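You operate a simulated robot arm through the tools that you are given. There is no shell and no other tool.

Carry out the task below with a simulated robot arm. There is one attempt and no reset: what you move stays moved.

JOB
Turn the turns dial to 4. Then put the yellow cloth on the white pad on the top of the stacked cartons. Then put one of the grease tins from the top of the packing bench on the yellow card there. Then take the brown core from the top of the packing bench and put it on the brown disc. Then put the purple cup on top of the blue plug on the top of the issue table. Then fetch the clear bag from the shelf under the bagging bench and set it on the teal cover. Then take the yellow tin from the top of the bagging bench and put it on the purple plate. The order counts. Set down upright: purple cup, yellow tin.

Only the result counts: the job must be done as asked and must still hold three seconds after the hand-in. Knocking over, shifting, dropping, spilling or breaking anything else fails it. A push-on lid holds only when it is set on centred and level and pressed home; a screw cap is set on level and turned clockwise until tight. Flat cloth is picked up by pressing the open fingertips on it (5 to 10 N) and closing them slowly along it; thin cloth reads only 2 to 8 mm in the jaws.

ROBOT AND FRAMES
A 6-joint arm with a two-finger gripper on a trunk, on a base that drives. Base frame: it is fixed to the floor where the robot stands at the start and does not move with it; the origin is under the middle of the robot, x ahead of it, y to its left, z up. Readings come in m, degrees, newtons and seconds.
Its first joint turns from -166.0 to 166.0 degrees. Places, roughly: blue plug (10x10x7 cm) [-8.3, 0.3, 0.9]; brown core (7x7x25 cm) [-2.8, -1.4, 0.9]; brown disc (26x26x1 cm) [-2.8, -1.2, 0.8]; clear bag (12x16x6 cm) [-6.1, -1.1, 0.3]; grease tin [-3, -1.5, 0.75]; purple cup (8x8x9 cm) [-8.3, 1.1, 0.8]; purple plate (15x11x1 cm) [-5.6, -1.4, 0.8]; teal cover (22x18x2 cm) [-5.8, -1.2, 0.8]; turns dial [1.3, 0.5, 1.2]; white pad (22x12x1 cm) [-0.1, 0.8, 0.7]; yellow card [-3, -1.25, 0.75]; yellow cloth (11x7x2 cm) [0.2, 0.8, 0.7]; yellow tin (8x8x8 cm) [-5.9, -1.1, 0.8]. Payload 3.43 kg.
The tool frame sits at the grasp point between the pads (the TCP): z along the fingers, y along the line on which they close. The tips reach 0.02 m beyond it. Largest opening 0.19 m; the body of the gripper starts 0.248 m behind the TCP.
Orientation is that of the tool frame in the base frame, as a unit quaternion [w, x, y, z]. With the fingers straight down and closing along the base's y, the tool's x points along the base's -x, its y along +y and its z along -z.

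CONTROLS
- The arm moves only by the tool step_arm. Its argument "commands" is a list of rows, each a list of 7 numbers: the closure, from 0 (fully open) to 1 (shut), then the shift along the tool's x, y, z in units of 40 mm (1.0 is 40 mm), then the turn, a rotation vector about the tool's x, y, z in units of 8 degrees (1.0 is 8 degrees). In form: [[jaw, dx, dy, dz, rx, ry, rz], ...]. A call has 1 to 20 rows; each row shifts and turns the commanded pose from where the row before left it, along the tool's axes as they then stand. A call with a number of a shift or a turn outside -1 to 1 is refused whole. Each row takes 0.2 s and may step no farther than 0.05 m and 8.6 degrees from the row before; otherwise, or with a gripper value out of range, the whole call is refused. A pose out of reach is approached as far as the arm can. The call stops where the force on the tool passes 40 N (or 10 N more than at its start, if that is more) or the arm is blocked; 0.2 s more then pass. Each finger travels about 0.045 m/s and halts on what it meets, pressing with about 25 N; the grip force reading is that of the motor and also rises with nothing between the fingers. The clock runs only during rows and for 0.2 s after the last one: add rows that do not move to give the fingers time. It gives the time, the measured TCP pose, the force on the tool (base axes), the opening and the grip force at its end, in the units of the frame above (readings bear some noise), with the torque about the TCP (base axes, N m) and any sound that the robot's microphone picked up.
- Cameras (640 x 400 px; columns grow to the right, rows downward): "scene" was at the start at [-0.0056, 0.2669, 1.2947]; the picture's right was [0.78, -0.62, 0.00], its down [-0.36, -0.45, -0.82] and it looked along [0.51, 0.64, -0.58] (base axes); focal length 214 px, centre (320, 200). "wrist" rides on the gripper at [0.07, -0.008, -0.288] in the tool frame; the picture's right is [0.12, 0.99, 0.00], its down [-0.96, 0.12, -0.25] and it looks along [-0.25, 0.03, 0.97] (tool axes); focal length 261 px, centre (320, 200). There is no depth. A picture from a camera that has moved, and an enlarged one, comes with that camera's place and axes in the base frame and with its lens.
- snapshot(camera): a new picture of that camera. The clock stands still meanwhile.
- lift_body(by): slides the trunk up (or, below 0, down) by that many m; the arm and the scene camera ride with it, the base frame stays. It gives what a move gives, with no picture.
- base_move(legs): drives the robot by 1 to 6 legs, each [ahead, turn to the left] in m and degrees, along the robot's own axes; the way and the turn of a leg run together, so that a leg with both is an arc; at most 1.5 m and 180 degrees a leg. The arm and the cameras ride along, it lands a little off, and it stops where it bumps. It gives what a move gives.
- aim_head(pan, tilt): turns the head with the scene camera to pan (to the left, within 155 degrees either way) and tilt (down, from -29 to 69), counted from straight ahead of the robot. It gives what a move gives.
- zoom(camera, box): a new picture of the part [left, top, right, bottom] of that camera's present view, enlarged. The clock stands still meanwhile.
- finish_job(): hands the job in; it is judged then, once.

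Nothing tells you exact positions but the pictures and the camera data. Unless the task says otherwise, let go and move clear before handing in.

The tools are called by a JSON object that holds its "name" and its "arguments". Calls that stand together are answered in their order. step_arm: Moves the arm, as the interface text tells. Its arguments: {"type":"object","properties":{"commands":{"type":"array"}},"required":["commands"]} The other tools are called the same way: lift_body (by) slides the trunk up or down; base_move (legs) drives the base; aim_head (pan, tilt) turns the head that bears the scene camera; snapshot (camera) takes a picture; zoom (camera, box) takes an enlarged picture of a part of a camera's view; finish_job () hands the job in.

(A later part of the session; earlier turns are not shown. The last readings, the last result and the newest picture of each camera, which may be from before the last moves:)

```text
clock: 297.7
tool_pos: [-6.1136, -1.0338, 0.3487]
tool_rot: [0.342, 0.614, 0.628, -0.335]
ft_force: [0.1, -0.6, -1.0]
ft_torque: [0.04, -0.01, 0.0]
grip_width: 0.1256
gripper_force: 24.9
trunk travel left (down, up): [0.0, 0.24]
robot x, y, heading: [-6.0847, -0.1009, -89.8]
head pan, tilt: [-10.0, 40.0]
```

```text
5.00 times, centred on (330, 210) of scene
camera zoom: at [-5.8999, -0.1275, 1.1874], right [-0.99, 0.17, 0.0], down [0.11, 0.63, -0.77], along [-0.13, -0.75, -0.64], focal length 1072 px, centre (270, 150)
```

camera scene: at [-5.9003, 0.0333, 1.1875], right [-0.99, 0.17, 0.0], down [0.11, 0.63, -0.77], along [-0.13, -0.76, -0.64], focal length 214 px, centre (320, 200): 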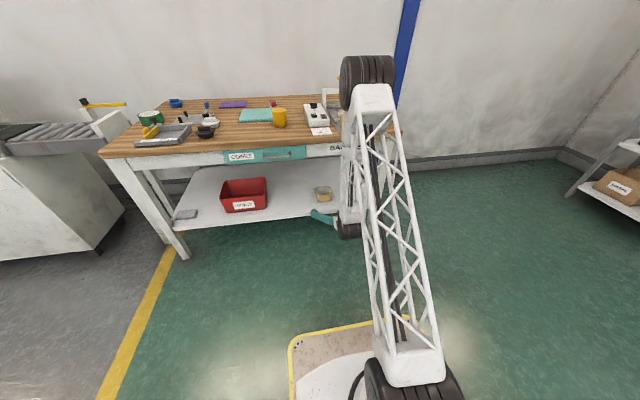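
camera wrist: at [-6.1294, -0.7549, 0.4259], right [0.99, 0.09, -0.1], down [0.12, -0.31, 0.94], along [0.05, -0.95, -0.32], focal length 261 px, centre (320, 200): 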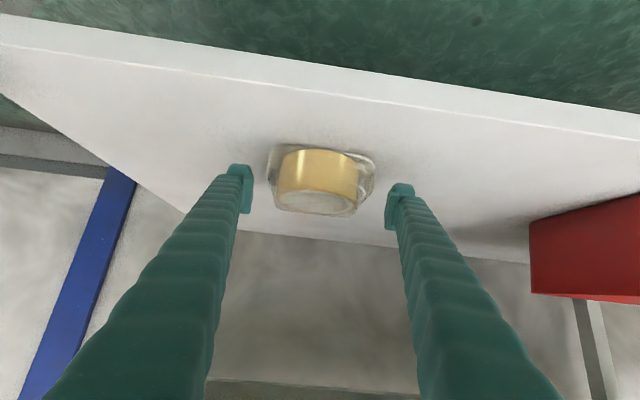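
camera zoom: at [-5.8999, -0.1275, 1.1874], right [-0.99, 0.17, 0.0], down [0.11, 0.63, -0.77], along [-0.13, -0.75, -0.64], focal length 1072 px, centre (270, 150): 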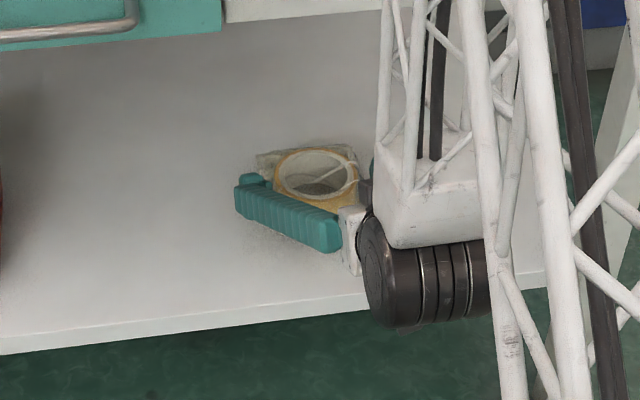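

The bag rises with the gripper. I lift a little more, then back the robot out from under the bench.

{"name": "step_arm", "arguments": {"commands": [[0.52, -0.126, 0, -0.081, 0, 0, 0], [0.52, -0.126, 0, -0.081, 0, 0, 0], [0.52, -0.126, 0, -0.081, 0, 0, 0], [0.52, -0.126, 0, -0.081, 0, 0, 0], [0.52, -0.126, 0, -0.081, 0, 0, 0], [0.52, 0, 0, 0, 0, 0, 0]]}}

{"name": "base_move", "arguments": {"legs": [[-0.25, 0]]}}

{"name": "zoom", "arguments": {"camera": "wrist", "box": [220, 120, 420, 250]}}

```text
clock: 299.1
tool_pos: [-6.1144, -1.0335, 0.3772]
tool_rot: [0.342, 0.614, 0.628, -0.335]
ft_force: [-0.9, 0.7, -2.0]
ft_torque: [0.03, 0.01, 0.01]
grip_width: 0.1256
gripper_force: 24.8
trunk travel left (down, up): [0.0, 0.24]
robot x, y, heading: [-6.0836, -0.1001, -89.7]
head pan, tilt: [-10.0, 40.0]
```

```text
clock: 300.9
tool_pos: [-6.1119, -0.7842, 0.3775]
tool_rot: [0.343, 0.613, 0.629, -0.333]
ft_force: [-0.7, -0.6, -2.1]
ft_torque: [0.04, 0.01, -0.03]
grip_width: 0.1255
gripper_force: 24.9
trunk travel left (down, up): [0.0, 0.24]
robot x, y, heading: [-6.086, 0.1427, -89.7]
head pan, tilt: [-10.0, 40.0]
```

```text
3.08 times, centred on (320, 185) of wrist
camera zoom: at [-6.1283, -0.506, 0.4735], right [0.99, 0.09, -0.1], down [0.12, -0.31, 0.94], along [0.05, -0.95, -0.32], focal length 802 px, centre (320, 246)
```

zoom: 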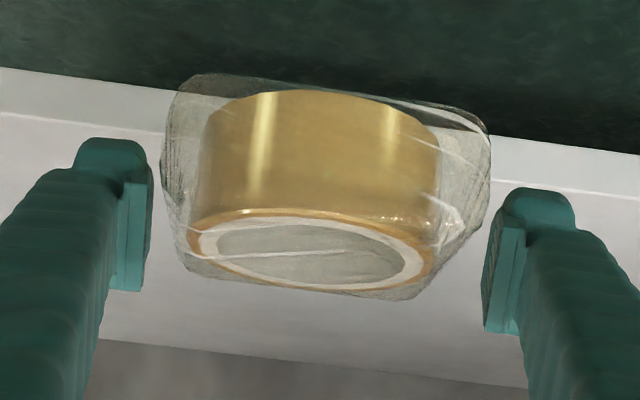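

The bag is secure. I back away while shifting toward +x so the robot lines up with the teal cover.

{"name": "base_move", "arguments": {"legs": [[0, -35], [-0.56, 0], [0, 35]]}}

{"name": "lift_body", "arguments": {"by": 0.2}}

{"name": "step_arm", "arguments": {"commands": [[0.52, -0.4, 0, -0.26, 0, 0, 0], [0.52, -0.6, 0, -0.385, 0, 0, 0], [0.52, -0.7, 0, -0.45, 0, 0, 0], [0.52, -0.7, 0, -0.45, 0, 0, 0], [0.52, -0.7, 0, -0.45, 0, 0, 0], [0.52, -0.7, 0, -0.45, 0, 0, 0], [0.52, -0.7, 0, -0.45, 0, 0, 0], [0.52, -0.7, 0, -0.45, 0, 0, 0], [0.52, -0.7, 0, -0.45, 0, 0, 0], [0.52, -0.7, 0, -0.45, 0, 0, 0], [0.52, -0.6, 0, -0.385, 0, 0, 0], [0.52, 0, 0, 0, 0, 0, 0]]}}

{"name": "aim_head", "arguments": {"pan": 0, "tilt": 25}}

{"name": "snapshot", "arguments": {"camera": "scene"}}

{"name": "snapshot", "arguments": {"camera": "wrist"}}

```text
clock: 307.5
tool_pos: [-5.7963, -0.3336, 0.3785]
tool_rot: [0.344, 0.611, 0.631, -0.333]
ft_force: [0.1, 0.2, -1.9]
ft_torque: [0.04, -0.02, -0.02]
grip_width: 0.1255
gripper_force: 25.0
trunk travel left (down, up): [0.0, 0.24]
robot x, y, heading: [-5.7736, 0.5957, -89.1]
head pan, tilt: [-10.0, 40.0]
```

```text
clock: 309.7
tool_pos: [-5.7978, -0.3349, 0.5789]
tool_rot: [0.344, 0.61, 0.631, -0.333]
ft_force: [0.6, -0.9, -1.7]
ft_torque: [0.02, 0.0, 0.01]
grip_width: 0.1253
gripper_force: 25.2
trunk travel left (down, up): [-0.2, 0.04]
robot x, y, heading: [-5.7746, 0.5941, -89.3]
head pan, tilt: [-10.0, 40.0]
```

```text
clock: 312.3
tool_pos: [-5.7973, -0.334, 0.9189]
tool_rot: [0.344, 0.61, 0.631, -0.334]
ft_force: [-0.2, 0.4, -1.5]
ft_torque: [0.05, 0.01, 0.02]
grip_width: 0.1251
gripper_force: 25.4
trunk travel left (down, up): [-0.2, 0.04]
robot x, y, heading: [-5.7707, 0.5941, -89.4]
head pan, tilt: [-10.0, 40.0]
```

```text
clock: 313.1
tool_pos: [-5.7962, -0.3335, 0.9198]
tool_rot: [0.345, 0.61, 0.631, -0.333]
ft_force: [0.6, 0.2, -0.1]
ft_torque: [0.07, -0.03, -0.01]
grip_width: 0.125
gripper_force: 24.7
trunk travel left (down, up): [-0.2, 0.04]
robot x, y, heading: [-5.7801, 0.595, -89.4]
head pan, tilt: [0.0, 25.0]
```

```text
taken
camera scene: at [-5.5763, 0.5658, 1.4107], right [-1.0, -0.01, 0.0], down [-0.01, 0.42, -0.91], along [0.01, -0.91, -0.42], focal length 214 px, centre (320, 200)
```

scene: 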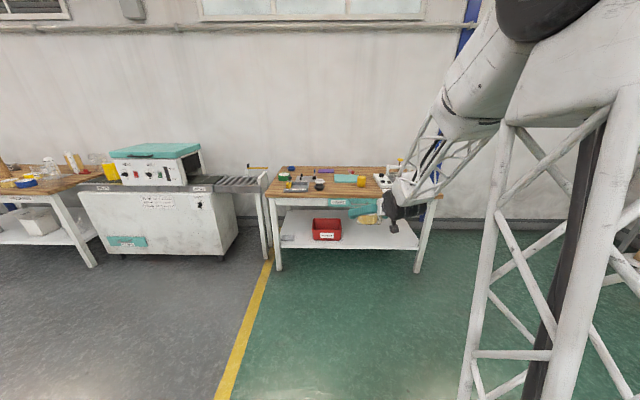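

```text
taken
camera wrist: at [-5.8144, -0.0554, 1.0157], right [0.99, 0.1, -0.1], down [0.13, -0.31, 0.94], along [0.06, -0.95, -0.32], focal length 261 px, centre (320, 200)
```

wrist: 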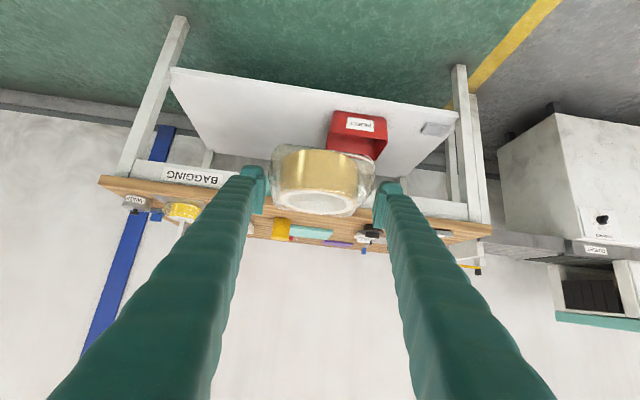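

I raise the bag a bit more and drive forward toward the bench, stopping to check the view.

{"name": "step_arm", "arguments": {"commands": [[0.52, -0.5, 0, -0.32, 0, 0, 0], [0.52, -0.6, 0, -0.385, 0, 0, 0], [0.52, 0, 0, 0, 0, 0, 0]]}}

{"name": "base_move", "arguments": {"legs": [[0.5, 0]]}}

{"name": "aim_head", "arguments": {"pan": -5, "tilt": 30}}

{"name": "snapshot", "arguments": {"camera": "scene"}}

{"name": "snapshot", "arguments": {"camera": "wrist"}}

```text
clock: 313.9
tool_pos: [-5.7964, -0.3343, 0.9739]
tool_rot: [0.344, 0.61, 0.632, -0.332]
ft_force: [0.3, 0.1, -0.7]
ft_torque: [0.06, -0.02, -0.02]
grip_width: 0.1252
gripper_force: 25.1
trunk travel left (down, up): [-0.2, 0.04]
robot x, y, heading: [-5.7719, 0.5997, -89.4]
head pan, tilt: [0.0, 25.0]
```

```text
clock: 316.8
tool_pos: [-5.7818, -0.8358, 0.9723]
tool_rot: [0.345, 0.609, 0.633, -0.332]
ft_force: [0.3, 0.9, -0.6]
ft_torque: [0.07, 0.03, 0.03]
grip_width: 0.1248
gripper_force: 25.1
trunk travel left (down, up): [-0.2, 0.04]
robot x, y, heading: [-5.7719, 0.0962, -88.7]
head pan, tilt: [0.0, 25.0]
```

```text
clock: 317.5
tool_pos: [-5.7823, -0.8359, 0.972]
tool_rot: [0.345, 0.608, 0.633, -0.332]
ft_force: [1.1, -0.7, -1.3]
ft_torque: [0.0, -0.01, -0.02]
grip_width: 0.1248
gripper_force: 24.9
trunk travel left (down, up): [-0.2, 0.04]
robot x, y, heading: [-5.7651, 0.0925, -88.7]
head pan, tilt: [-5.0, 30.0]
```

```text
taken
camera scene: at [-5.5758, 0.0677, 1.4028], right [-1.0, 0.07, 0.0], down [0.03, 0.5, -0.87], along [-0.06, -0.86, -0.5], focal length 214 px, centre (320, 200)
```

scene: 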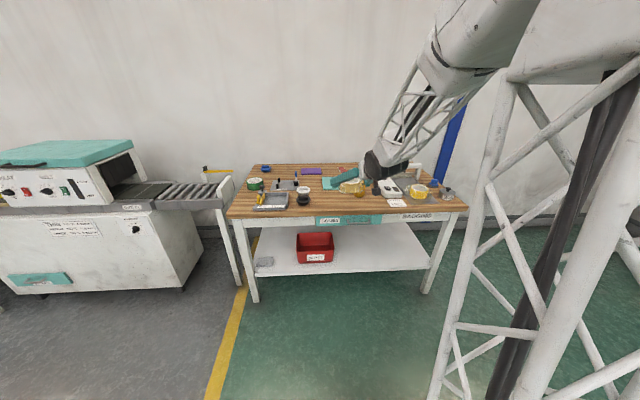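

```text
taken
camera wrist: at [-5.8015, -0.5566, 1.0686], right [0.99, 0.1, -0.1], down [0.13, -0.31, 0.94], along [0.07, -0.95, -0.32], focal length 261 px, centre (320, 200)
```

wrist: 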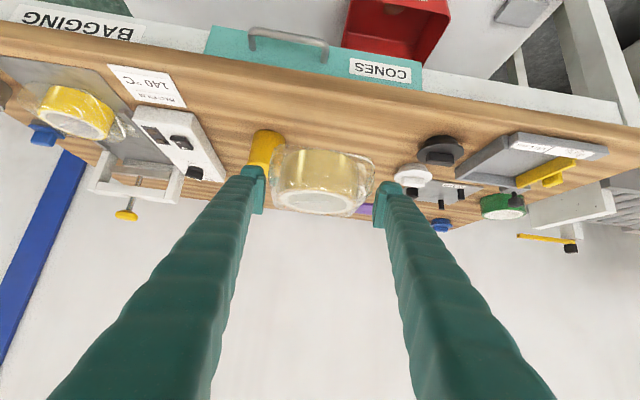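

{"name": "zoom", "arguments": {"camera": "scene", "box": [270, 150, 430, 230]}}

{"name": "zoom", "arguments": {"camera": "wrist", "box": [220, 100, 460, 240]}}

```text
4.00 times, centred on (350, 190) of scene
camera zoom: at [-5.5758, 0.0677, 1.4028], right [-1.0, 0.07, 0.0], down [0.03, 0.5, -0.87], along [-0.06, -0.86, -0.5], focal length 858 px, centre (200, 240)
```

zoom: 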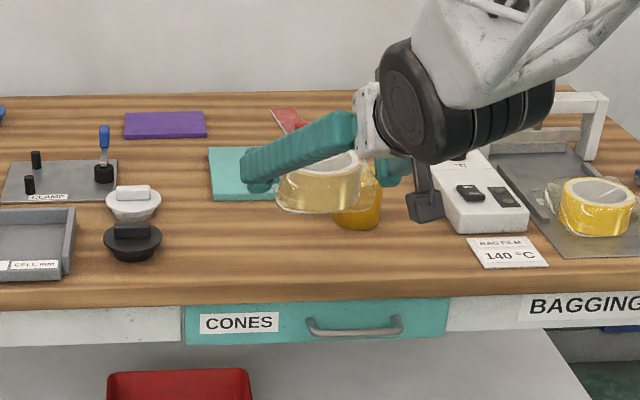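

```text
2.67 times, centred on (340, 170) of wrist
camera zoom: at [-5.8015, -0.5566, 1.0686], right [0.99, 0.1, -0.1], down [0.13, -0.31, 0.94], along [0.07, -0.95, -0.32], focal length 695 px, centre (267, 280)
```

zoom: 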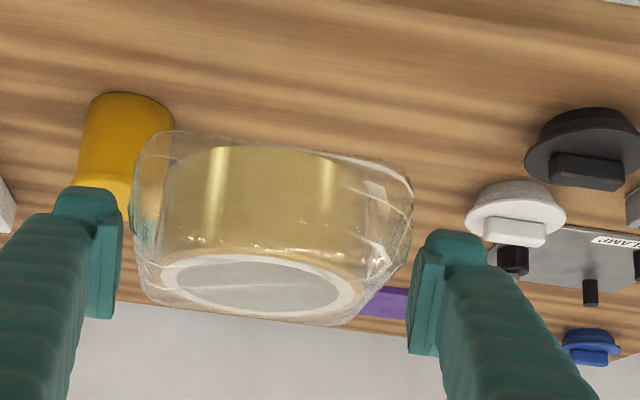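

The teal cover's centre is at about [-5.787, -1.213]. I drive the bag over it.

{"name": "base_move", "arguments": {"legs": [[0.385, 0]]}}

{"name": "snapshot", "arguments": {"camera": "scene"}}

{"name": "snapshot", "arguments": {"camera": "wrist"}}

```text
clock: 319.9
tool_pos: [-5.7708, -1.2251, 0.9728]
tool_rot: [0.346, 0.607, 0.634, -0.331]
ft_force: [-1.0, 0.3, -1.6]
ft_torque: [0.05, -0.01, 0.0]
grip_width: 0.125
gripper_force: 25.1
trunk travel left (down, up): [-0.2, 0.04]
robot x, y, heading: [-5.7601, -0.2913, -88.6]
head pan, tilt: [-5.0, 30.0]
```

```text
taken
camera scene: at [-5.5674, -0.3221, 1.4028], right [-1.0, 0.06, 0.0], down [0.03, 0.5, -0.87], along [-0.06, -0.86, -0.5], focal length 214 px, centre (320, 200)
```

scene: 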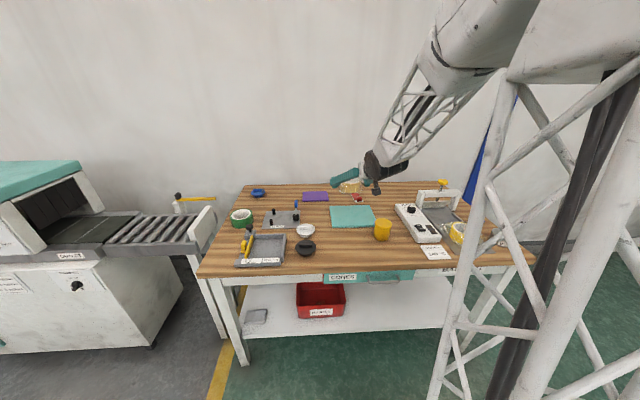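

```text
taken
camera wrist: at [-5.7909, -0.9471, 1.0686], right [0.99, 0.11, -0.1], down [0.13, -0.31, 0.94], along [0.07, -0.95, -0.32], focal length 261 px, centre (320, 200)
```

wrist: 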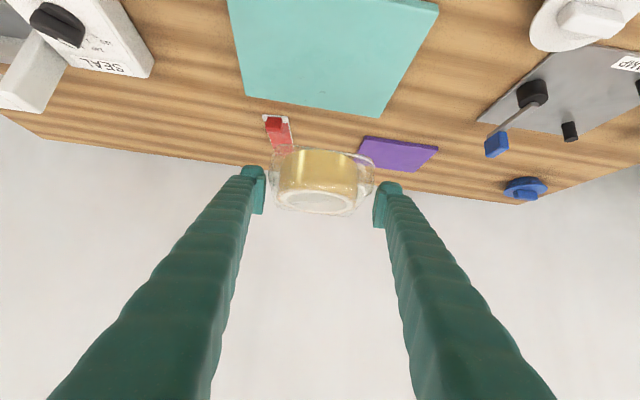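

{"name": "zoom", "arguments": {"camera": "scene", "box": [290, 160, 430, 260]}}

```text
4.00 times, centred on (360, 210) of scene
camera zoom: at [-5.5674, -0.3221, 1.4028], right [-1.0, 0.06, 0.0], down [0.03, 0.5, -0.87], along [-0.06, -0.86, -0.5], focal length 858 px, centre (160, 160)
```

zoom: 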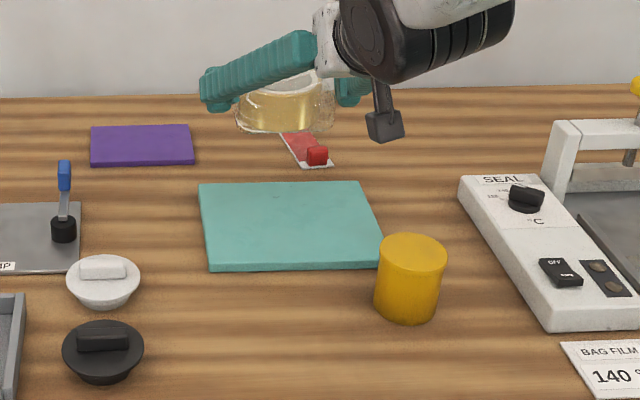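

The cover is centred at [-5.787, -1.219] and the tin at [-5.895, -1.062] is clear of the fingers. I shift slightly and lower the bag.

{"name": "step_arm", "arguments": {"commands": [[0.52, 0.3, -0.08, 0.2, 0, 0, 0], [0.52, 0.455, -0.08, 0.309, 0, 0, 0], [0.52, 0.455, -0.08, 0.309, 0, 0, 0], [0.52, 0.455, -0.08, 0.309, 0, 0, 0], [0.52, 0.455, -0.085, 0.309, 0, 0, 0], [0.52, 0, 0, 0, 0, 0, 0]]}}

{"name": "zoom", "arguments": {"camera": "scene", "box": [290, 160, 430, 260]}}

{"name": "snapshot", "arguments": {"camera": "wrist"}}

```text
clock: 321.3
tool_pos: [-5.7887, -1.2306, 0.8698]
tool_rot: [0.346, 0.607, 0.634, -0.331]
ft_force: [1.2, -0.1, -1.3]
ft_torque: [0.06, -0.01, -0.02]
grip_width: 0.1249
gripper_force: 25.1
trunk travel left (down, up): [-0.2, 0.04]
robot x, y, heading: [-5.7567, -0.2948, -88.4]
head pan, tilt: [-5.0, 30.0]
```

```text
4.00 times, centred on (360, 210) of scene
camera zoom: at [-5.5674, -0.3221, 1.4028], right [-1.0, 0.06, 0.0], down [0.03, 0.5, -0.87], along [-0.06, -0.86, -0.5], focal length 858 px, centre (160, 160)
```

zoom: 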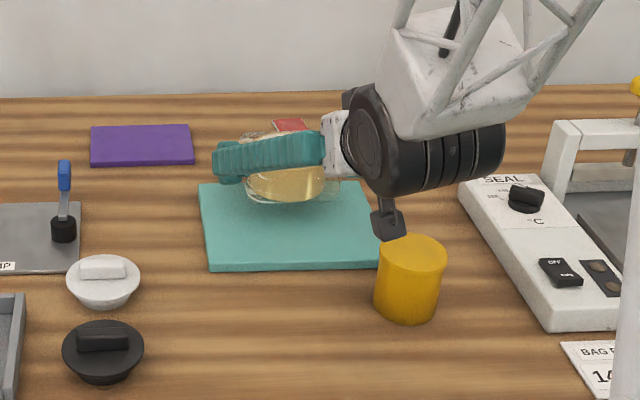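

```text
taken
camera wrist: at [-5.809, -0.9518, 0.9664], right [0.99, 0.11, -0.1], down [0.13, -0.31, 0.94], along [0.07, -0.95, -0.32], focal length 261 px, centre (320, 200)
```

wrist: 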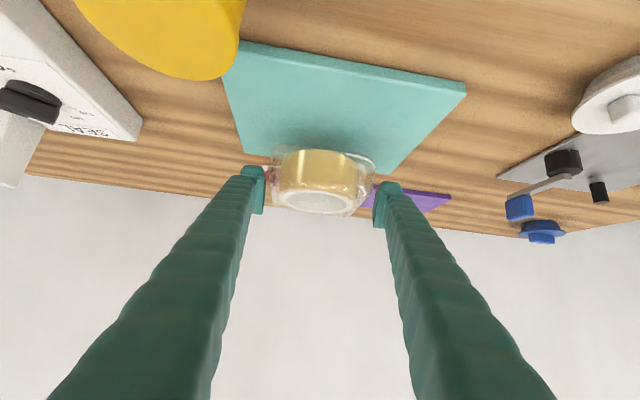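

The bag's centre is actually ~4 cm ahead of the TCP, so I shift back 4.7 cm to centre it on the cover, then lower further.

{"name": "step_arm", "arguments": {"commands": [[0.52, 0.315, 0.025, -0.49, 0, 0, 0], [0.52, 0.315, 0.025, -0.49, 0, 0, 0], [0.52, 0, 0, 0, 0, 0, 0], [0.52, 0.25, 0, 0.16, 0, 0, 0], [0.52, 0.25, 0, 0.16, 0, 0, 0], [0.52, 0, 0, 0, 0, 0, 0]]}}

{"name": "zoom", "arguments": {"camera": "scene", "box": [290, 160, 430, 260]}}

{"name": "zoom", "arguments": {"camera": "wrist", "box": [200, 20, 480, 230]}}

```text
clock: 322.7
tool_pos: [-5.7866, -1.1828, 0.8476]
tool_rot: [0.346, 0.608, 0.633, -0.332]
ft_force: [-0.4, 1.8, 1.9]
ft_torque: [-0.31, -0.21, 0.1]
grip_width: 0.1248
gripper_force: 25.3
trunk travel left (down, up): [-0.2, 0.04]
robot x, y, heading: [-5.7569, -0.2941, -88.9]
head pan, tilt: [-5.0, 30.0]
```

```text
4.00 times, centred on (360, 210) of scene
camera zoom: at [-5.5674, -0.3218, 1.4028], right [-1.0, 0.06, 0.0], down [0.03, 0.5, -0.87], along [-0.06, -0.86, -0.5], focal length 858 px, centre (160, 160)
```

zoom: 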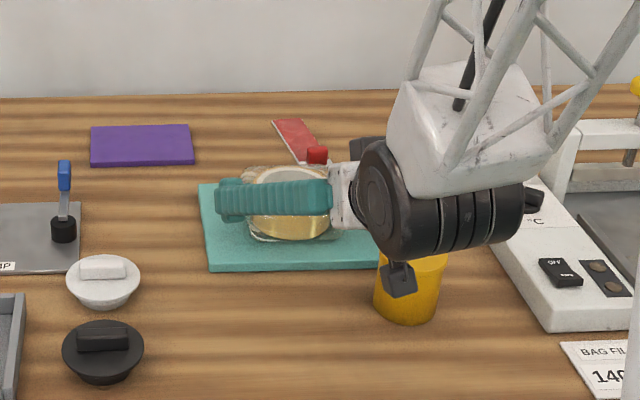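

```text
1.90 times, centred on (340, 125) of wrist
camera zoom: at [-5.8069, -0.9037, 0.9424], right [0.99, 0.11, -0.1], down [0.13, -0.31, 0.94], along [0.07, -0.95, -0.32], focal length 496 px, centre (282, 343)
```

zoom: 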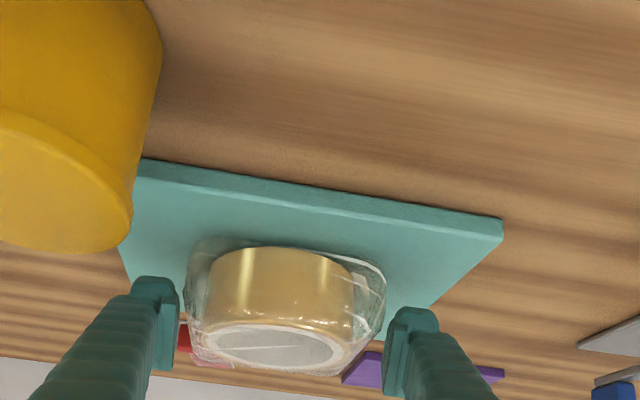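

The bag's far corner is just touching. I lower a few millimetres more in small steps.

{"name": "step_arm", "arguments": {"commands": [[0.52, 0.04, 0, 0.027, 0, 0, 0], [0.52, 0.04, 0, 0.027, 0, 0, 0], [0.52, 0, 0, 0, 0, 0, 0]]}}

{"name": "step_arm", "arguments": {"commands": [[0.52, 0.04, 0, 0.027, 0, 0, 0], [0.52, 0, 0, 0, 0, 0, 0]]}}

```text
clock: 323.5
tool_pos: [-5.7874, -1.1829, 0.844]
tool_rot: [0.346, 0.608, 0.633, -0.333]
ft_force: [-2.4, 0.4, 19.5]
ft_torque: [0.54, -0.06, 0.26]
grip_width: 0.1251
gripper_force: 25.2
trunk travel left (down, up): [-0.2, 0.04]
robot x, y, heading: [-5.7589, -0.2967, -88.6]
head pan, tilt: [-5.0, 30.0]
```

```text
clock: 324.1
tool_pos: [-5.7874, -1.1823, 0.8398]
tool_rot: [0.346, 0.607, 0.634, -0.331]
ft_force: [3.0, 2.6, 19.9]
ft_torque: [0.56, -0.11, 0.04]
grip_width: 0.1254
gripper_force: 24.7
trunk travel left (down, up): [-0.2, 0.04]
robot x, y, heading: [-5.7599, -0.2957, -88.7]
head pan, tilt: [-5.0, 30.0]
```

The bag is seated on the cover. I relax the pressure and open slowly.

{"name": "step_arm", "arguments": {"commands": [[0.52, -0.04, 0, -0.027, 0, 0, 0], [0.48, 0, 0, 0, 0, 0, 0], [0.44, 0, 0, 0, 0, 0, 0], [0.4, 0, 0, 0, 0, 0, 0], [0.36, 0, 0, 0, 0, 0, 0], [0.32, 0, 0, 0, 0, 0, 0], [0.28, 0, 0, 0, 0, 0, 0], [0.26, 0, 0, 0, 0, 0, 0]]}}

{"name": "zoom", "arguments": {"camera": "wrist", "box": [200, 20, 480, 230]}}

{"name": "zoom", "arguments": {"camera": "scene", "box": [290, 160, 430, 260]}}

```text
clock: 325.9
tool_pos: [-5.7861, -1.1837, 0.8432]
tool_rot: [0.346, 0.607, 0.635, -0.331]
ft_force: [-0.5, -0.7, 0.3]
ft_torque: [0.03, 0.03, -0.01]
grip_width: 0.1406
gripper_force: 0.0
trunk travel left (down, up): [-0.2, 0.04]
robot x, y, heading: [-5.7556, -0.297, -88.7]
head pan, tilt: [-5.0, 30.0]
```

```text
1.90 times, centred on (340, 125) of wrist
camera zoom: at [-5.807, -0.9034, 0.9384], right [0.99, 0.11, -0.1], down [0.13, -0.31, 0.94], along [0.07, -0.95, -0.32], focal length 496 px, centre (282, 343)
```

zoom: 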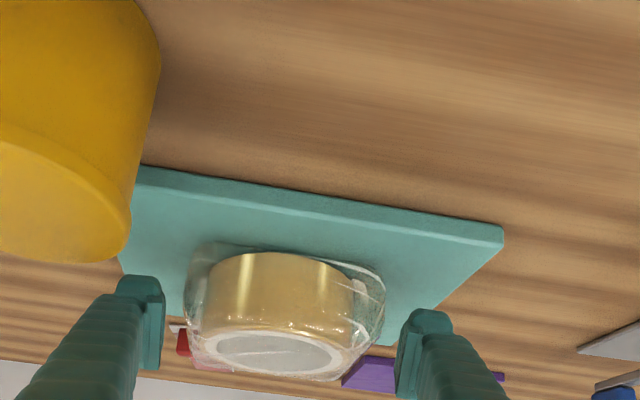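

```text
4.00 times, centred on (360, 210) of scene
camera zoom: at [-5.5674, -0.322, 1.4028], right [-1.0, 0.06, 0.0], down [0.03, 0.5, -0.87], along [-0.06, -0.86, -0.5], focal length 858 px, centre (160, 160)
```

zoom: 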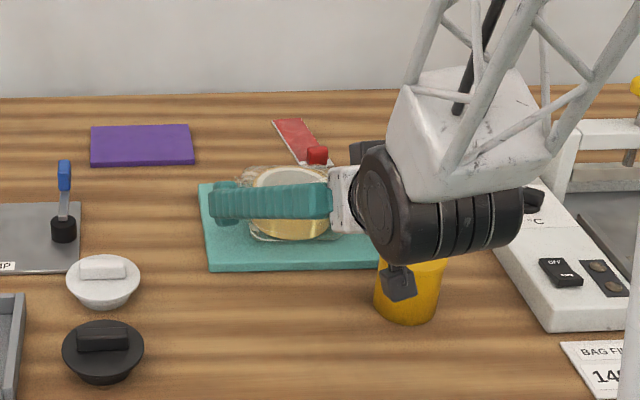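

The bag lies free on the cover. I rise straight up, then back away and look.

{"name": "step_arm", "arguments": {"commands": [[0.26, -0.21, 0, -0.135, 0, 0, 0], [0.26, -0.42, 0, -0.27, 0, 0, 0], [0.26, -0.7, 0, -0.45, 0, 0, 0], [0.26, -0.7, 0, -0.45, 0, 0, 0], [0.26, -0.7, 0, -0.45, 0, 0, 0], [0.26, -0.7, 0, -0.45, 0, 0, 0], [0.26, 0, 0, 0, 0, 0, 0]]}}

{"name": "base_move", "arguments": {"legs": [[-0.35, 0]]}}

{"name": "snapshot", "arguments": {"camera": "scene"}}

{"name": "zoom", "arguments": {"camera": "scene", "box": [290, 140, 430, 240]}}

```text
clock: 327.5
tool_pos: [-5.7874, -1.1844, 1.0058]
tool_rot: [0.345, 0.607, 0.634, -0.331]
ft_force: [0.1, 0.5, -0.4]
ft_torque: [0.05, 0.0, -0.04]
grip_width: 0.1404
gripper_force: 0.1
trunk travel left (down, up): [-0.2, 0.04]
robot x, y, heading: [-5.7587, -0.2941, -88.6]
head pan, tilt: [-5.0, 30.0]
```

```text
clock: 329.8
tool_pos: [-5.8, -0.8357, 1.0051]
tool_rot: [0.344, 0.609, 0.633, -0.332]
ft_force: [0.0, 0.2, 0.1]
ft_torque: [0.02, -0.02, 0.0]
grip_width: 0.1408
gripper_force: 0.0
trunk travel left (down, up): [-0.2, 0.04]
robot x, y, heading: [-5.7658, 0.0551, -89.0]
head pan, tilt: [-5.0, 30.0]
```

```text
taken
camera scene: at [-5.5746, 0.0268, 1.4028], right [-1.0, 0.07, 0.0], down [0.03, 0.5, -0.87], along [-0.06, -0.86, -0.5], focal length 214 px, centre (320, 200)
```

scene: 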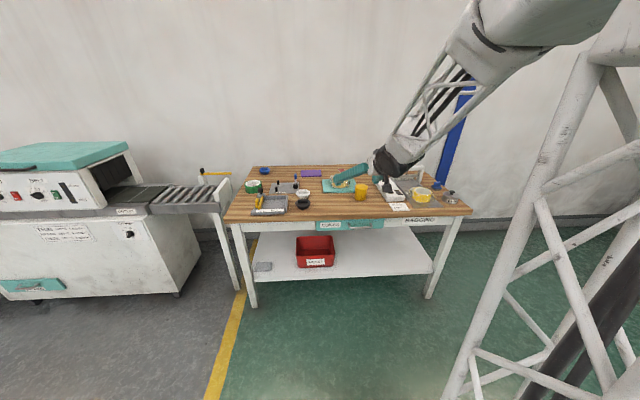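

```text
4.00 times, centred on (360, 190) of scene
camera zoom: at [-5.5746, 0.0268, 1.4028], right [-1.0, 0.07, 0.0], down [0.03, 0.5, -0.87], along [-0.06, -0.86, -0.5], focal length 858 px, centre (160, 240)
```

zoom: 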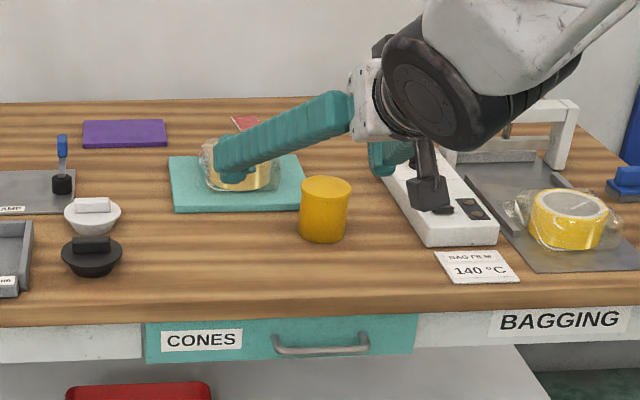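

The bag rests on the cover. I turn the tool back to vertical, then go for the yellow tin.

{"name": "step_arm", "arguments": {"commands": [[0.3, 0, 0, 0, 0, 0.9375, 0], [0.3, 0, 0, 0, 0, 0.9375, 0], [0.3, 0, 0, 0, 0, 0.9375, 0], [0.3, 0, 0, 0, 0, 0.9375, 0], [0.3, 0, 0, 0, 0, 0.9375, 0], [0.3, 0, 0, 0, 0, 0.9375, 0], [0.3, 0, 0, 0, 0, 0.9375, 0], [0.3, 0, 0, 0, 0, 0.6, 0], [0.3, 0, 0, 0, 0, 0, 0]]}}

{"name": "snapshot", "arguments": {"camera": "wrist"}}

{"name": "zoom", "arguments": {"camera": "scene", "box": [290, 140, 430, 240]}}

```text
clock: 331.8
tool_pos: [-5.821, -0.8471, 1.0166]
tool_rot: [0.064, 0.702, 0.704, -0.087]
ft_force: [-0.3, -0.3, -0.5]
ft_torque: [0.02, 0.02, -0.02]
grip_width: 0.1332
gripper_force: 0.0
out of reach, approached as far as the arm can: row 1, 2, 3
trunk travel left (down, up): [-0.2, 0.04]
robot x, y, heading: [-5.765, 0.055, -89.0]
head pan, tilt: [-5.0, 30.0]
```

```text
taken
camera wrist: at [-5.8199, -0.7168, 1.2819], right [0.99, 0.11, -0.06], down [0.13, -0.89, 0.45], along [0.0, -0.45, -0.89], focal length 261 px, centre (320, 200)
```

wrist: 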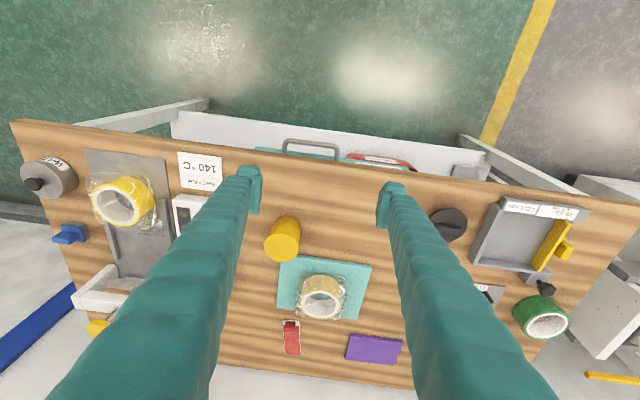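

```text
4.00 times, centred on (360, 190) of scene
camera zoom: at [-5.5746, 0.0267, 1.4028], right [-1.0, 0.07, 0.0], down [0.03, 0.5, -0.87], along [-0.06, -0.86, -0.5], focal length 858 px, centre (160, 240)
```

zoom: 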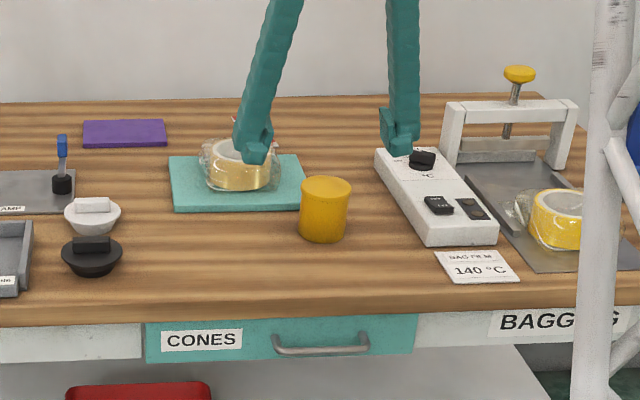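

The bag with its roll sits on the cover. I lower the trunk to mid-height, finish straightening the tool and raise it.

{"name": "lift_body", "arguments": {"by": -0.1}}

{"name": "step_arm", "arguments": {"commands": [[0.3, 0.3, 0, -0.3, -0.115, 0.77, 0], [0.3, 0.3, 0, -0.5, -0.115, 0.76, 0], [0.3, 0.4, 0, -0.8, 0, 0, 0], [0.3, 0.4, 0, -0.8, 0, 0, 0], [0.3, 0, 0, -0.8, 0, 0, 0], [0.3, 0, 0, 0, 0, 0, 0]]}}

```text
clock: 333.1
tool_pos: [-5.8209, -0.8484, 0.9164]
tool_rot: [0.065, 0.702, 0.704, -0.089]
ft_force: [-0.2, -1.0, 0.2]
ft_torque: [-0.01, 0.02, 0.01]
grip_width: 0.1331
gripper_force: 0.1
trunk travel left (down, up): [-0.1, 0.14]
robot x, y, heading: [-5.7706, 0.0477, -89.4]
head pan, tilt: [-5.0, 30.0]
```

```text
clock: 334.5
tool_pos: [-5.8222, -0.7862, 1.0381]
tool_rot: [0.001, 0.707, 0.707, -0.002]
ft_force: [-0.2, 0.2, 0.5]
ft_torque: [0.0, -0.02, -0.01]
grip_width: 0.1329
gripper_force: 0.0
trunk travel left (down, up): [-0.1, 0.14]
robot x, y, heading: [-5.7675, 0.0529, -88.8]
head pan, tilt: [-5.0, 30.0]
```

Tool is vertical. I drive forward to the picking stance.

{"name": "base_move", "arguments": {"legs": [[0.56, -0.8]]}}

{"name": "aim_head", "arguments": {"pan": 0, "tilt": 45}}

{"name": "snapshot", "arguments": {"camera": "scene"}}

{"name": "snapshot", "arguments": {"camera": "wrist"}}

```text
clock: 337.7
tool_pos: [-5.8187, -1.3427, 1.0376]
tool_rot: [0.002, 0.709, 0.705, -0.003]
ft_force: [-0.5, 0.9, 0.2]
ft_torque: [-0.03, -0.01, -0.01]
grip_width: 0.1328
gripper_force: 0.1
trunk travel left (down, up): [-0.1, 0.14]
robot x, y, heading: [-5.7556, -0.4995, -89.4]
head pan, tilt: [-5.0, 30.0]
```

```text
clock: 338.5
tool_pos: [-5.8196, -1.3415, 1.0392]
tool_rot: [0.001, 0.71, 0.704, -0.002]
ft_force: [-0.3, -0.2, 0.1]
ft_torque: [-0.02, -0.02, -0.04]
grip_width: 0.1332
gripper_force: 0.1
trunk travel left (down, up): [-0.1, 0.14]
robot x, y, heading: [-5.7602, -0.5019, -89.3]
head pan, tilt: [0.0, 45.0]
```

```text
taken
camera scene: at [-5.5592, -0.5215, 1.2802], right [-1.0, -0.01, 0.0], down [-0.01, 0.71, -0.71], along [0.01, -0.71, -0.71], focal length 214 px, centre (320, 200)
```

scene: 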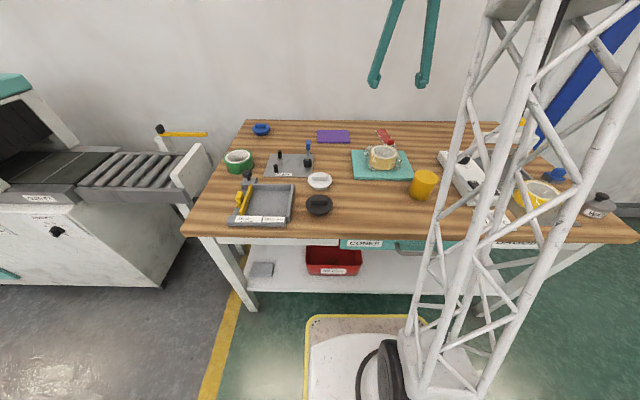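

```text
taken
camera wrist: at [-5.8266, -1.2702, 1.3248], right [0.99, 0.11, 0.0], down [0.11, -0.96, 0.25], along [0.03, -0.25, -0.97], focal length 261 px, centre (320, 200)
```

wrist: 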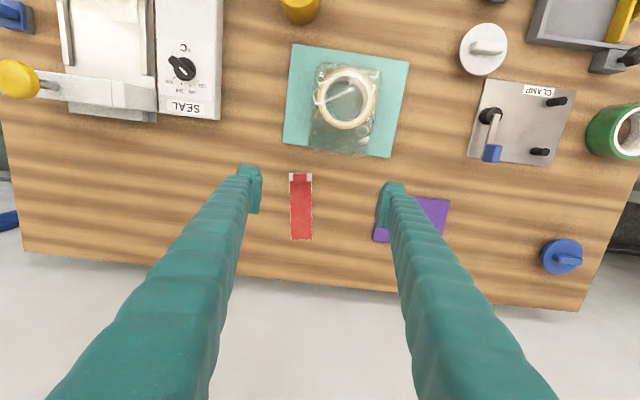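

The bag lies fully within the cover. I zoom on the yellow tin and the purple plate to locate them.

{"name": "zoom", "arguments": {"camera": "scene", "box": [300, 120, 450, 220]}}

{"name": "zoom", "arguments": {"camera": "wrist", "box": [240, 0, 460, 250]}}

```text
4.00 times, centred on (375, 170) of scene
camera zoom: at [-5.5592, -0.5215, 1.2802], right [-1.0, -0.01, 0.0], down [-0.01, 0.71, -0.71], along [0.01, -0.71, -0.71], focal length 858 px, centre (100, 320)
```

zoom: 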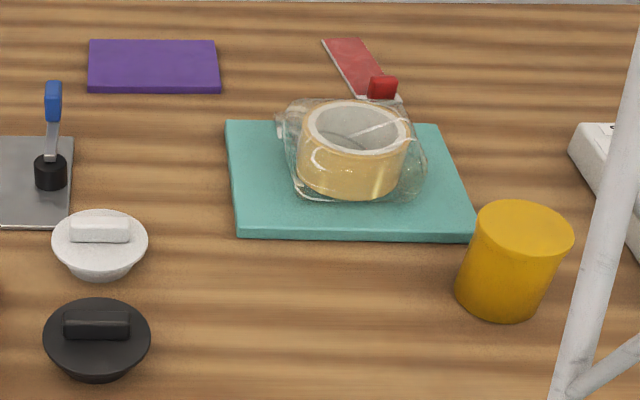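

```text
1.60 times, centred on (350, 125) of wrist
camera zoom: at [-5.8266, -1.2702, 1.3248], right [0.99, 0.11, 0.0], down [0.11, -0.96, 0.25], along [0.03, -0.25, -0.97], focal length 417 px, centre (272, 320)
```

zoom: 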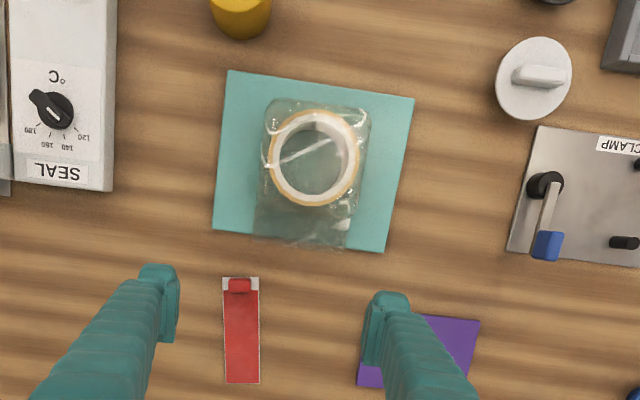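

The tin is near [-5.89, -1.056]. I move the gripper above it.

{"name": "step_arm", "arguments": {"commands": [[0.4, 0.6, -0.15, 0, 0, 0, 0], [0.4, 0.8, -0.2, 0, 0, 0, 0], [0.4, 0.8, -0.2, 0, 0, 0, 0], [0.4, 0.8, -0.2, 0, 0, 0, 0], [0.4, 0.8, -0.2, 0, 0, 0, 0], [0.4, 0.8, -0.2, 0, 0, 0, 0], [0.4, 0.8, -0.2, 0, 0, 0, 0], [0.4, 0.8, -0.2, 0, 0, 0, 0], [0.4, 0.9, -0.25, 0, 0, 0, 0], [0.4, 0, 0, 0, 0, 0, 0]]}}

{"name": "snapshot", "arguments": {"camera": "wrist"}}

{"name": "snapshot", "arguments": {"camera": "scene"}}

```text
clock: 340.7
tool_pos: [-5.8888, -1.0592, 1.0359]
tool_rot: [0.0, 0.709, 0.705, -0.002]
ft_force: [0.7, 0.2, -0.2]
ft_torque: [-0.01, 0.01, 0.01]
grip_width: 0.1139
gripper_force: 0.0
trunk travel left (down, up): [-0.1, 0.14]
robot x, y, heading: [-5.7574, -0.4998, -89.5]
head pan, tilt: [0.0, 45.0]
```

```text
taken
camera wrist: at [-5.896, -0.9875, 1.3224], right [0.99, 0.11, 0.0], down [0.11, -0.96, 0.25], along [0.03, -0.25, -0.97], focal length 261 px, centre (320, 200)
```

wrist: 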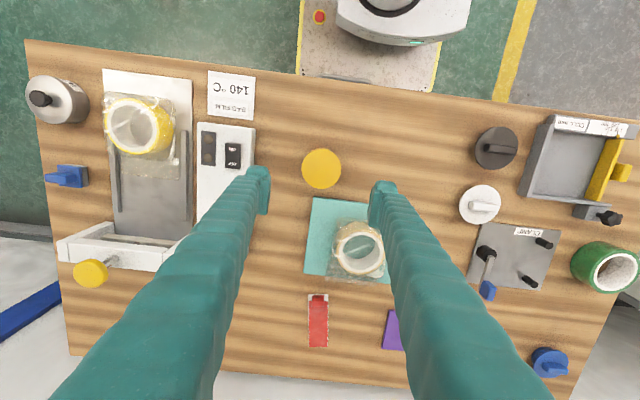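

```text
taken
camera scene: at [-5.5592, -0.5214, 1.2802], right [-1.0, -0.01, 0.0], down [-0.01, 0.71, -0.71], along [0.01, -0.71, -0.71], focal length 214 px, centre (320, 200)
```

scene: 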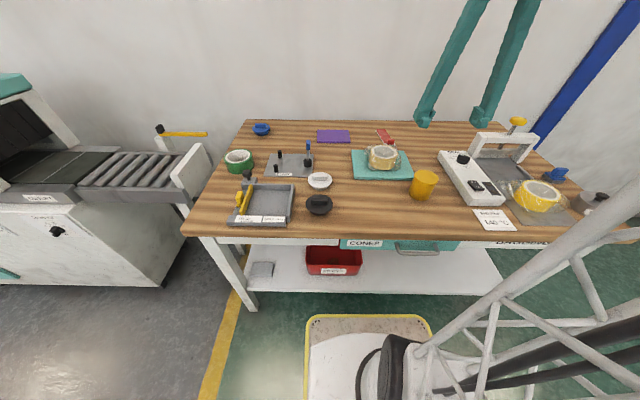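

Tin confirmed at about [-5.888, -1.052]. I descend around it.

{"name": "step_arm", "arguments": {"commands": [[0.42, 0.17, 0.02, 0.6, 0, 0, 0], [0.42, 0, 0, 0.9, 0, 0, 0], [0.42, 0, 0, 0.9, 0, 0, 0], [0.42, 0, 0, 0.9, 0, 0, 0], [0.42, 0, 0, 0.8, 0, 0, 0], [0.42, 0, 0, 0.4, 0, 0, 0], [0.42, 0, 0, 0, 0, 0, 0]]}}

{"name": "snapshot", "arguments": {"camera": "wrist"}}

{"name": "zoom", "arguments": {"camera": "scene", "box": [370, 120, 490, 230]}}

```text
clock: 342.3
tool_pos: [-5.8874, -1.0532, 0.8566]
tool_rot: [0.002, 0.71, 0.704, -0.002]
ft_force: [1.0, 0.0, 0.1]
ft_torque: [-0.01, 0.01, -0.01]
grip_width: 0.1102
gripper_force: 0.1
trunk travel left (down, up): [-0.1, 0.14]
robot x, y, heading: [-5.7601, -0.4995, -89.5]
head pan, tilt: [0.0, 45.0]
```

```text
taken
camera wrist: at [-5.8955, -0.9819, 1.1428], right [0.99, 0.11, 0.0], down [0.11, -0.96, 0.25], along [0.03, -0.25, -0.97], focal length 261 px, centre (320, 200)
```

wrist: 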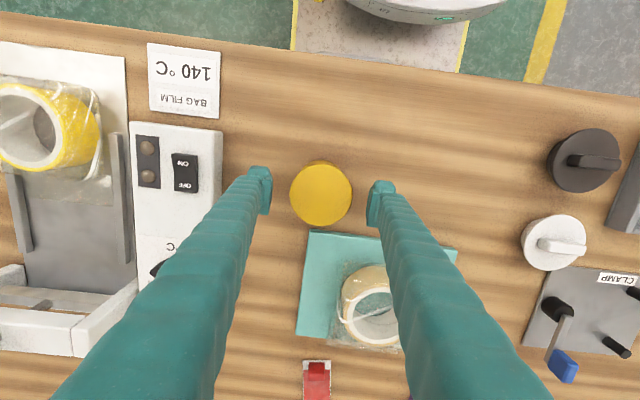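

```text
3.64 times, centred on (430, 175) of scene
camera zoom: at [-5.5592, -0.5214, 1.2802], right [-1.0, -0.01, 0.0], down [-0.01, 0.71, -0.71], along [0.01, -0.71, -0.71], focal length 780 px, centre (-80, 291)
```

zoom: 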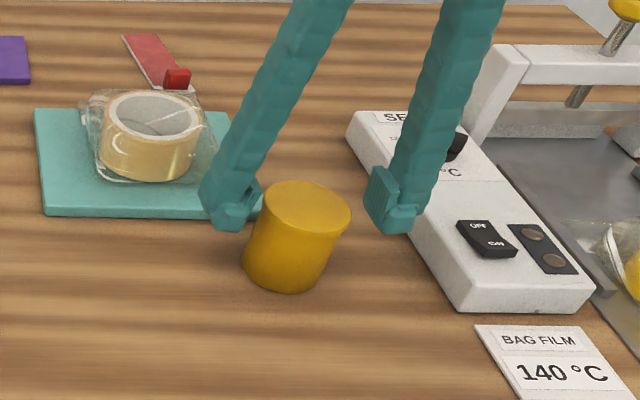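

Centred. I lower around the tin and close.

{"name": "step_arm", "arguments": {"commands": [[0.42, 0, 0, 0.5, 0, 0, 0], [0.42, 0, 0, 0.54, 0, 0, 0], [0.46, 0, 0, 0, 0, 0, 0], [0.52, 0, 0, 0, 0, 0, 0], [0.58, 0, 0, 0, 0, 0, 0], [0.64, 0, 0, 0, 0, 0, 0], [0.7, 0, 0, 0, 0, 0, 0], [0.7, 0, 0, 0, 0, 0, 0]]}}

{"name": "zoom", "arguments": {"camera": "scene", "box": [370, 120, 490, 230]}}

```text
clock: 344.1
tool_pos: [-5.8888, -1.0523, 0.8149]
tool_rot: [0.001, 0.709, 0.705, -0.003]
ft_force: [0.1, 0.6, -0.9]
ft_torque: [-0.02, -0.01, -0.01]
grip_width: 0.0682
gripper_force: 25.4
trunk travel left (down, up): [-0.1, 0.14]
robot x, y, heading: [-5.7587, -0.5029, -89.5]
head pan, tilt: [0.0, 45.0]
```

```text
3.64 times, centred on (430, 175) of scene
camera zoom: at [-5.5592, -0.5214, 1.2802], right [-1.0, -0.01, 0.0], down [-0.01, 0.71, -0.71], along [0.01, -0.71, -0.71], focal length 780 px, centre (-80, 291)
```

zoom: 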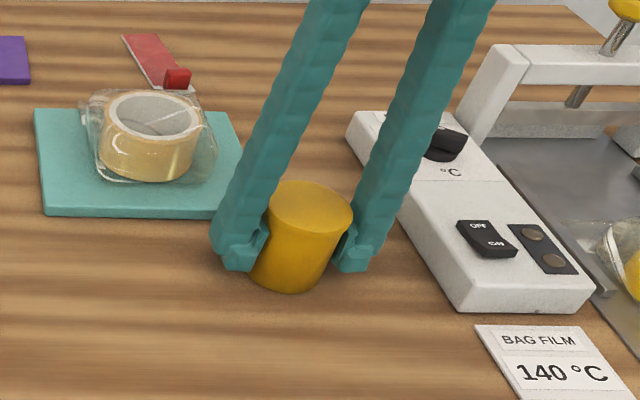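

The tin is gripped. I lift it and carry it over the purple plate at about [-5.611, -1.444].

{"name": "step_arm", "arguments": {"commands": [[0.7, 0, 0, -0.1, 0, 0, 0], [0.7, 0, 0, -0.3, 0, 0, 0], [0.7, 0, 0, -0.6, 0, 0, 0], [0.7, 0, 0, -0.8, 0, 0, 0], [0.7, 0, 0, -0.8, 0, 0, 0], [0.7, 0, 0, -0.8, 0, 0, 0], [0.7, 0, 0, -0.6, 0, 0, 0], [0.7, 0, 0, 0, 0, 0, 0]]}}

{"name": "step_arm", "arguments": {"commands": [[0.7, -0.4, 0.3, 0, 0, 0, 0], [0.7, -0.7, 0.5, 0, 0, 0, 0], [0.7, -0.7, 0.5, 0, 0, 0, 0], [0.7, -0.7, 0.5, 0, 0, 0, 0], [0.7, -0.7, 0.5, 0, 0, 0, 0], [0.7, -0.7, 0.5, 0, 0, 0, 0], [0.7, -0.7, 0.5, 0, 0, 0, 0], [0.7, -0.7, 0.5, 0, 0, 0, 0], [0.7, -0.7, 0.5, 0, 0, 0, 0], [0.7, -0.7, 0.5, 0, 0, 0, 0], [0.7, -0.7, 0.5, 0, 0, 0, 0], [0.7, -0.7, 0.5, 0, 0, 0, 0], [0.7, -0.7, 0.5, 0, 0, 0, 0], [0.7, -0.7, 0.5, 0, 0, 0, 0], [0.7, -0.23, 0.2, 0, 0, 0, 0], [0.7, 0, 0, 0, 0, 0, 0]]}}

{"name": "snapshot", "arguments": {"camera": "wrist"}}

{"name": "snapshot", "arguments": {"camera": "scene"}}

```text
clock: 345.9
tool_pos: [-5.8888, -1.0502, 0.977]
tool_rot: [0.001, 0.71, 0.704, -0.003]
ft_force: [0.0, -0.1, -2.0]
ft_torque: [0.01, -0.01, 0.0]
grip_width: 0.0681
gripper_force: 24.5
trunk travel left (down, up): [-0.1, 0.14]
robot x, y, heading: [-5.7582, -0.5046, -89.2]
head pan, tilt: [0.0, 45.0]
```

```text
clock: 349.3
tool_pos: [-5.6119, -1.4431, 0.9784]
tool_rot: [0.0, 0.709, 0.705, -0.002]
ft_force: [-0.1, 0.8, -3.1]
ft_torque: [0.03, -0.03, 0.0]
grip_width: 0.0682
gripper_force: 25.4
trunk travel left (down, up): [-0.1, 0.14]
robot x, y, heading: [-5.7593, -0.5012, -89.4]
head pan, tilt: [0.0, 45.0]
```

```text
taken
camera wrist: at [-5.6195, -1.3706, 1.2639], right [0.99, 0.11, 0.0], down [0.11, -0.96, 0.25], along [0.03, -0.25, -0.97], focal length 261 px, centre (320, 200)
```

wrist: 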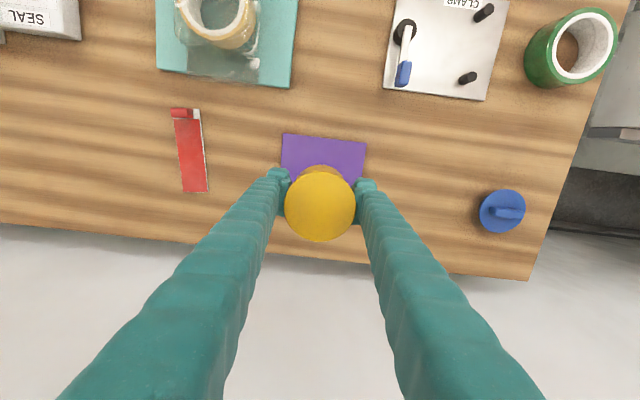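

```text
taken
camera scene: at [-5.5591, -0.5216, 1.2801], right [-1.0, -0.01, 0.0], down [-0.01, 0.71, -0.71], along [0.01, -0.71, -0.71], focal length 214 px, centre (320, 200)
```

scene: 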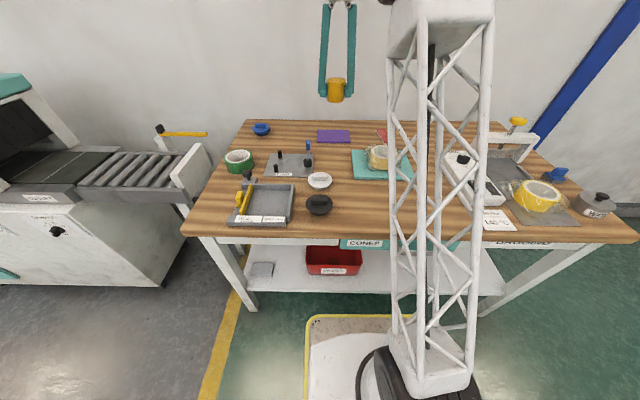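

The tin is over the plate's centre. I lower it.

{"name": "step_arm", "arguments": {"commands": [[0.7, 0.06, 0, 0.4, 0, 0, 0], [0.7, 0, 0, 0.8, 0, 0, 0], [0.7, 0, 0, 0.8, 0, 0, 0], [0.7, 0, 0, 0.8, 0, 0, 0], [0.7, 0, 0, 0.5, 0, 0, 0], [0.7, 0, 0, 0.3, 0, 0, 0], [0.7, 0, 0, 0, 0, 0, 0]]}}

{"name": "zoom", "arguments": {"camera": "scene", "box": [290, 80, 390, 160]}}

{"name": "zoom", "arguments": {"camera": "wrist", "box": [240, 100, 400, 250]}}

```text
clock: 350.9
tool_pos: [-5.6109, -1.4393, 0.8314]
tool_rot: [0.001, 0.71, 0.704, -0.003]
ft_force: [-0.7, 0.2, -2.0]
ft_torque: [-0.04, -0.02, 0.0]
grip_width: 0.0679
gripper_force: 25.0
trunk travel left (down, up): [-0.1, 0.14]
robot x, y, heading: [-5.7583, -0.4988, -89.5]
head pan, tilt: [0.0, 45.0]
```

```text
5.00 times, centred on (340, 120) of scene
camera zoom: at [-5.5591, -0.5216, 1.2801], right [-1.0, -0.01, 0.0], down [-0.01, 0.71, -0.71], along [0.01, -0.71, -0.71], focal length 1072 px, centre (220, 600)
```

zoom: 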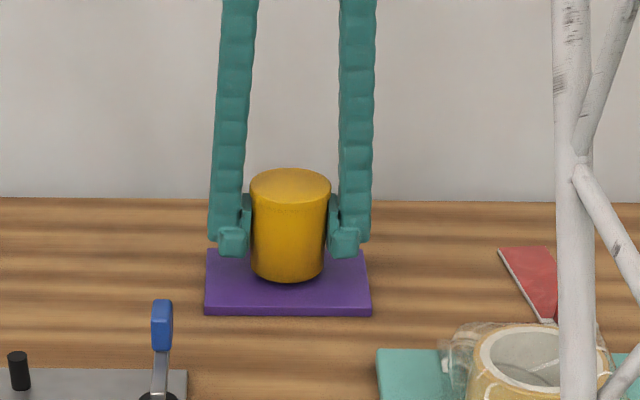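

```text
2.67 times, centred on (320, 175) of wrist
camera zoom: at [-5.6181, -1.3682, 1.1185], right [0.99, 0.11, 0.0], down [0.11, -0.96, 0.25], along [0.03, -0.25, -0.97], focal length 695 px, centre (320, 267)
```

zoom: 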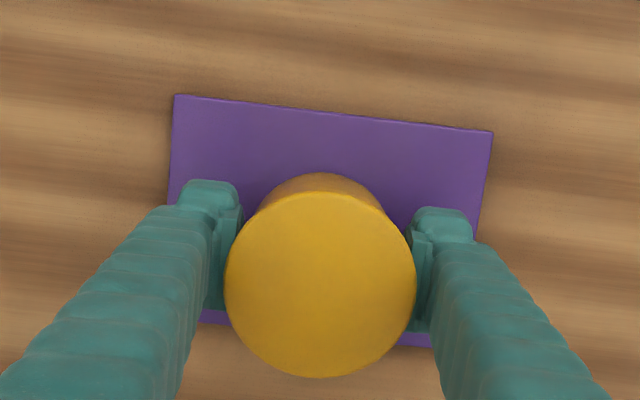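

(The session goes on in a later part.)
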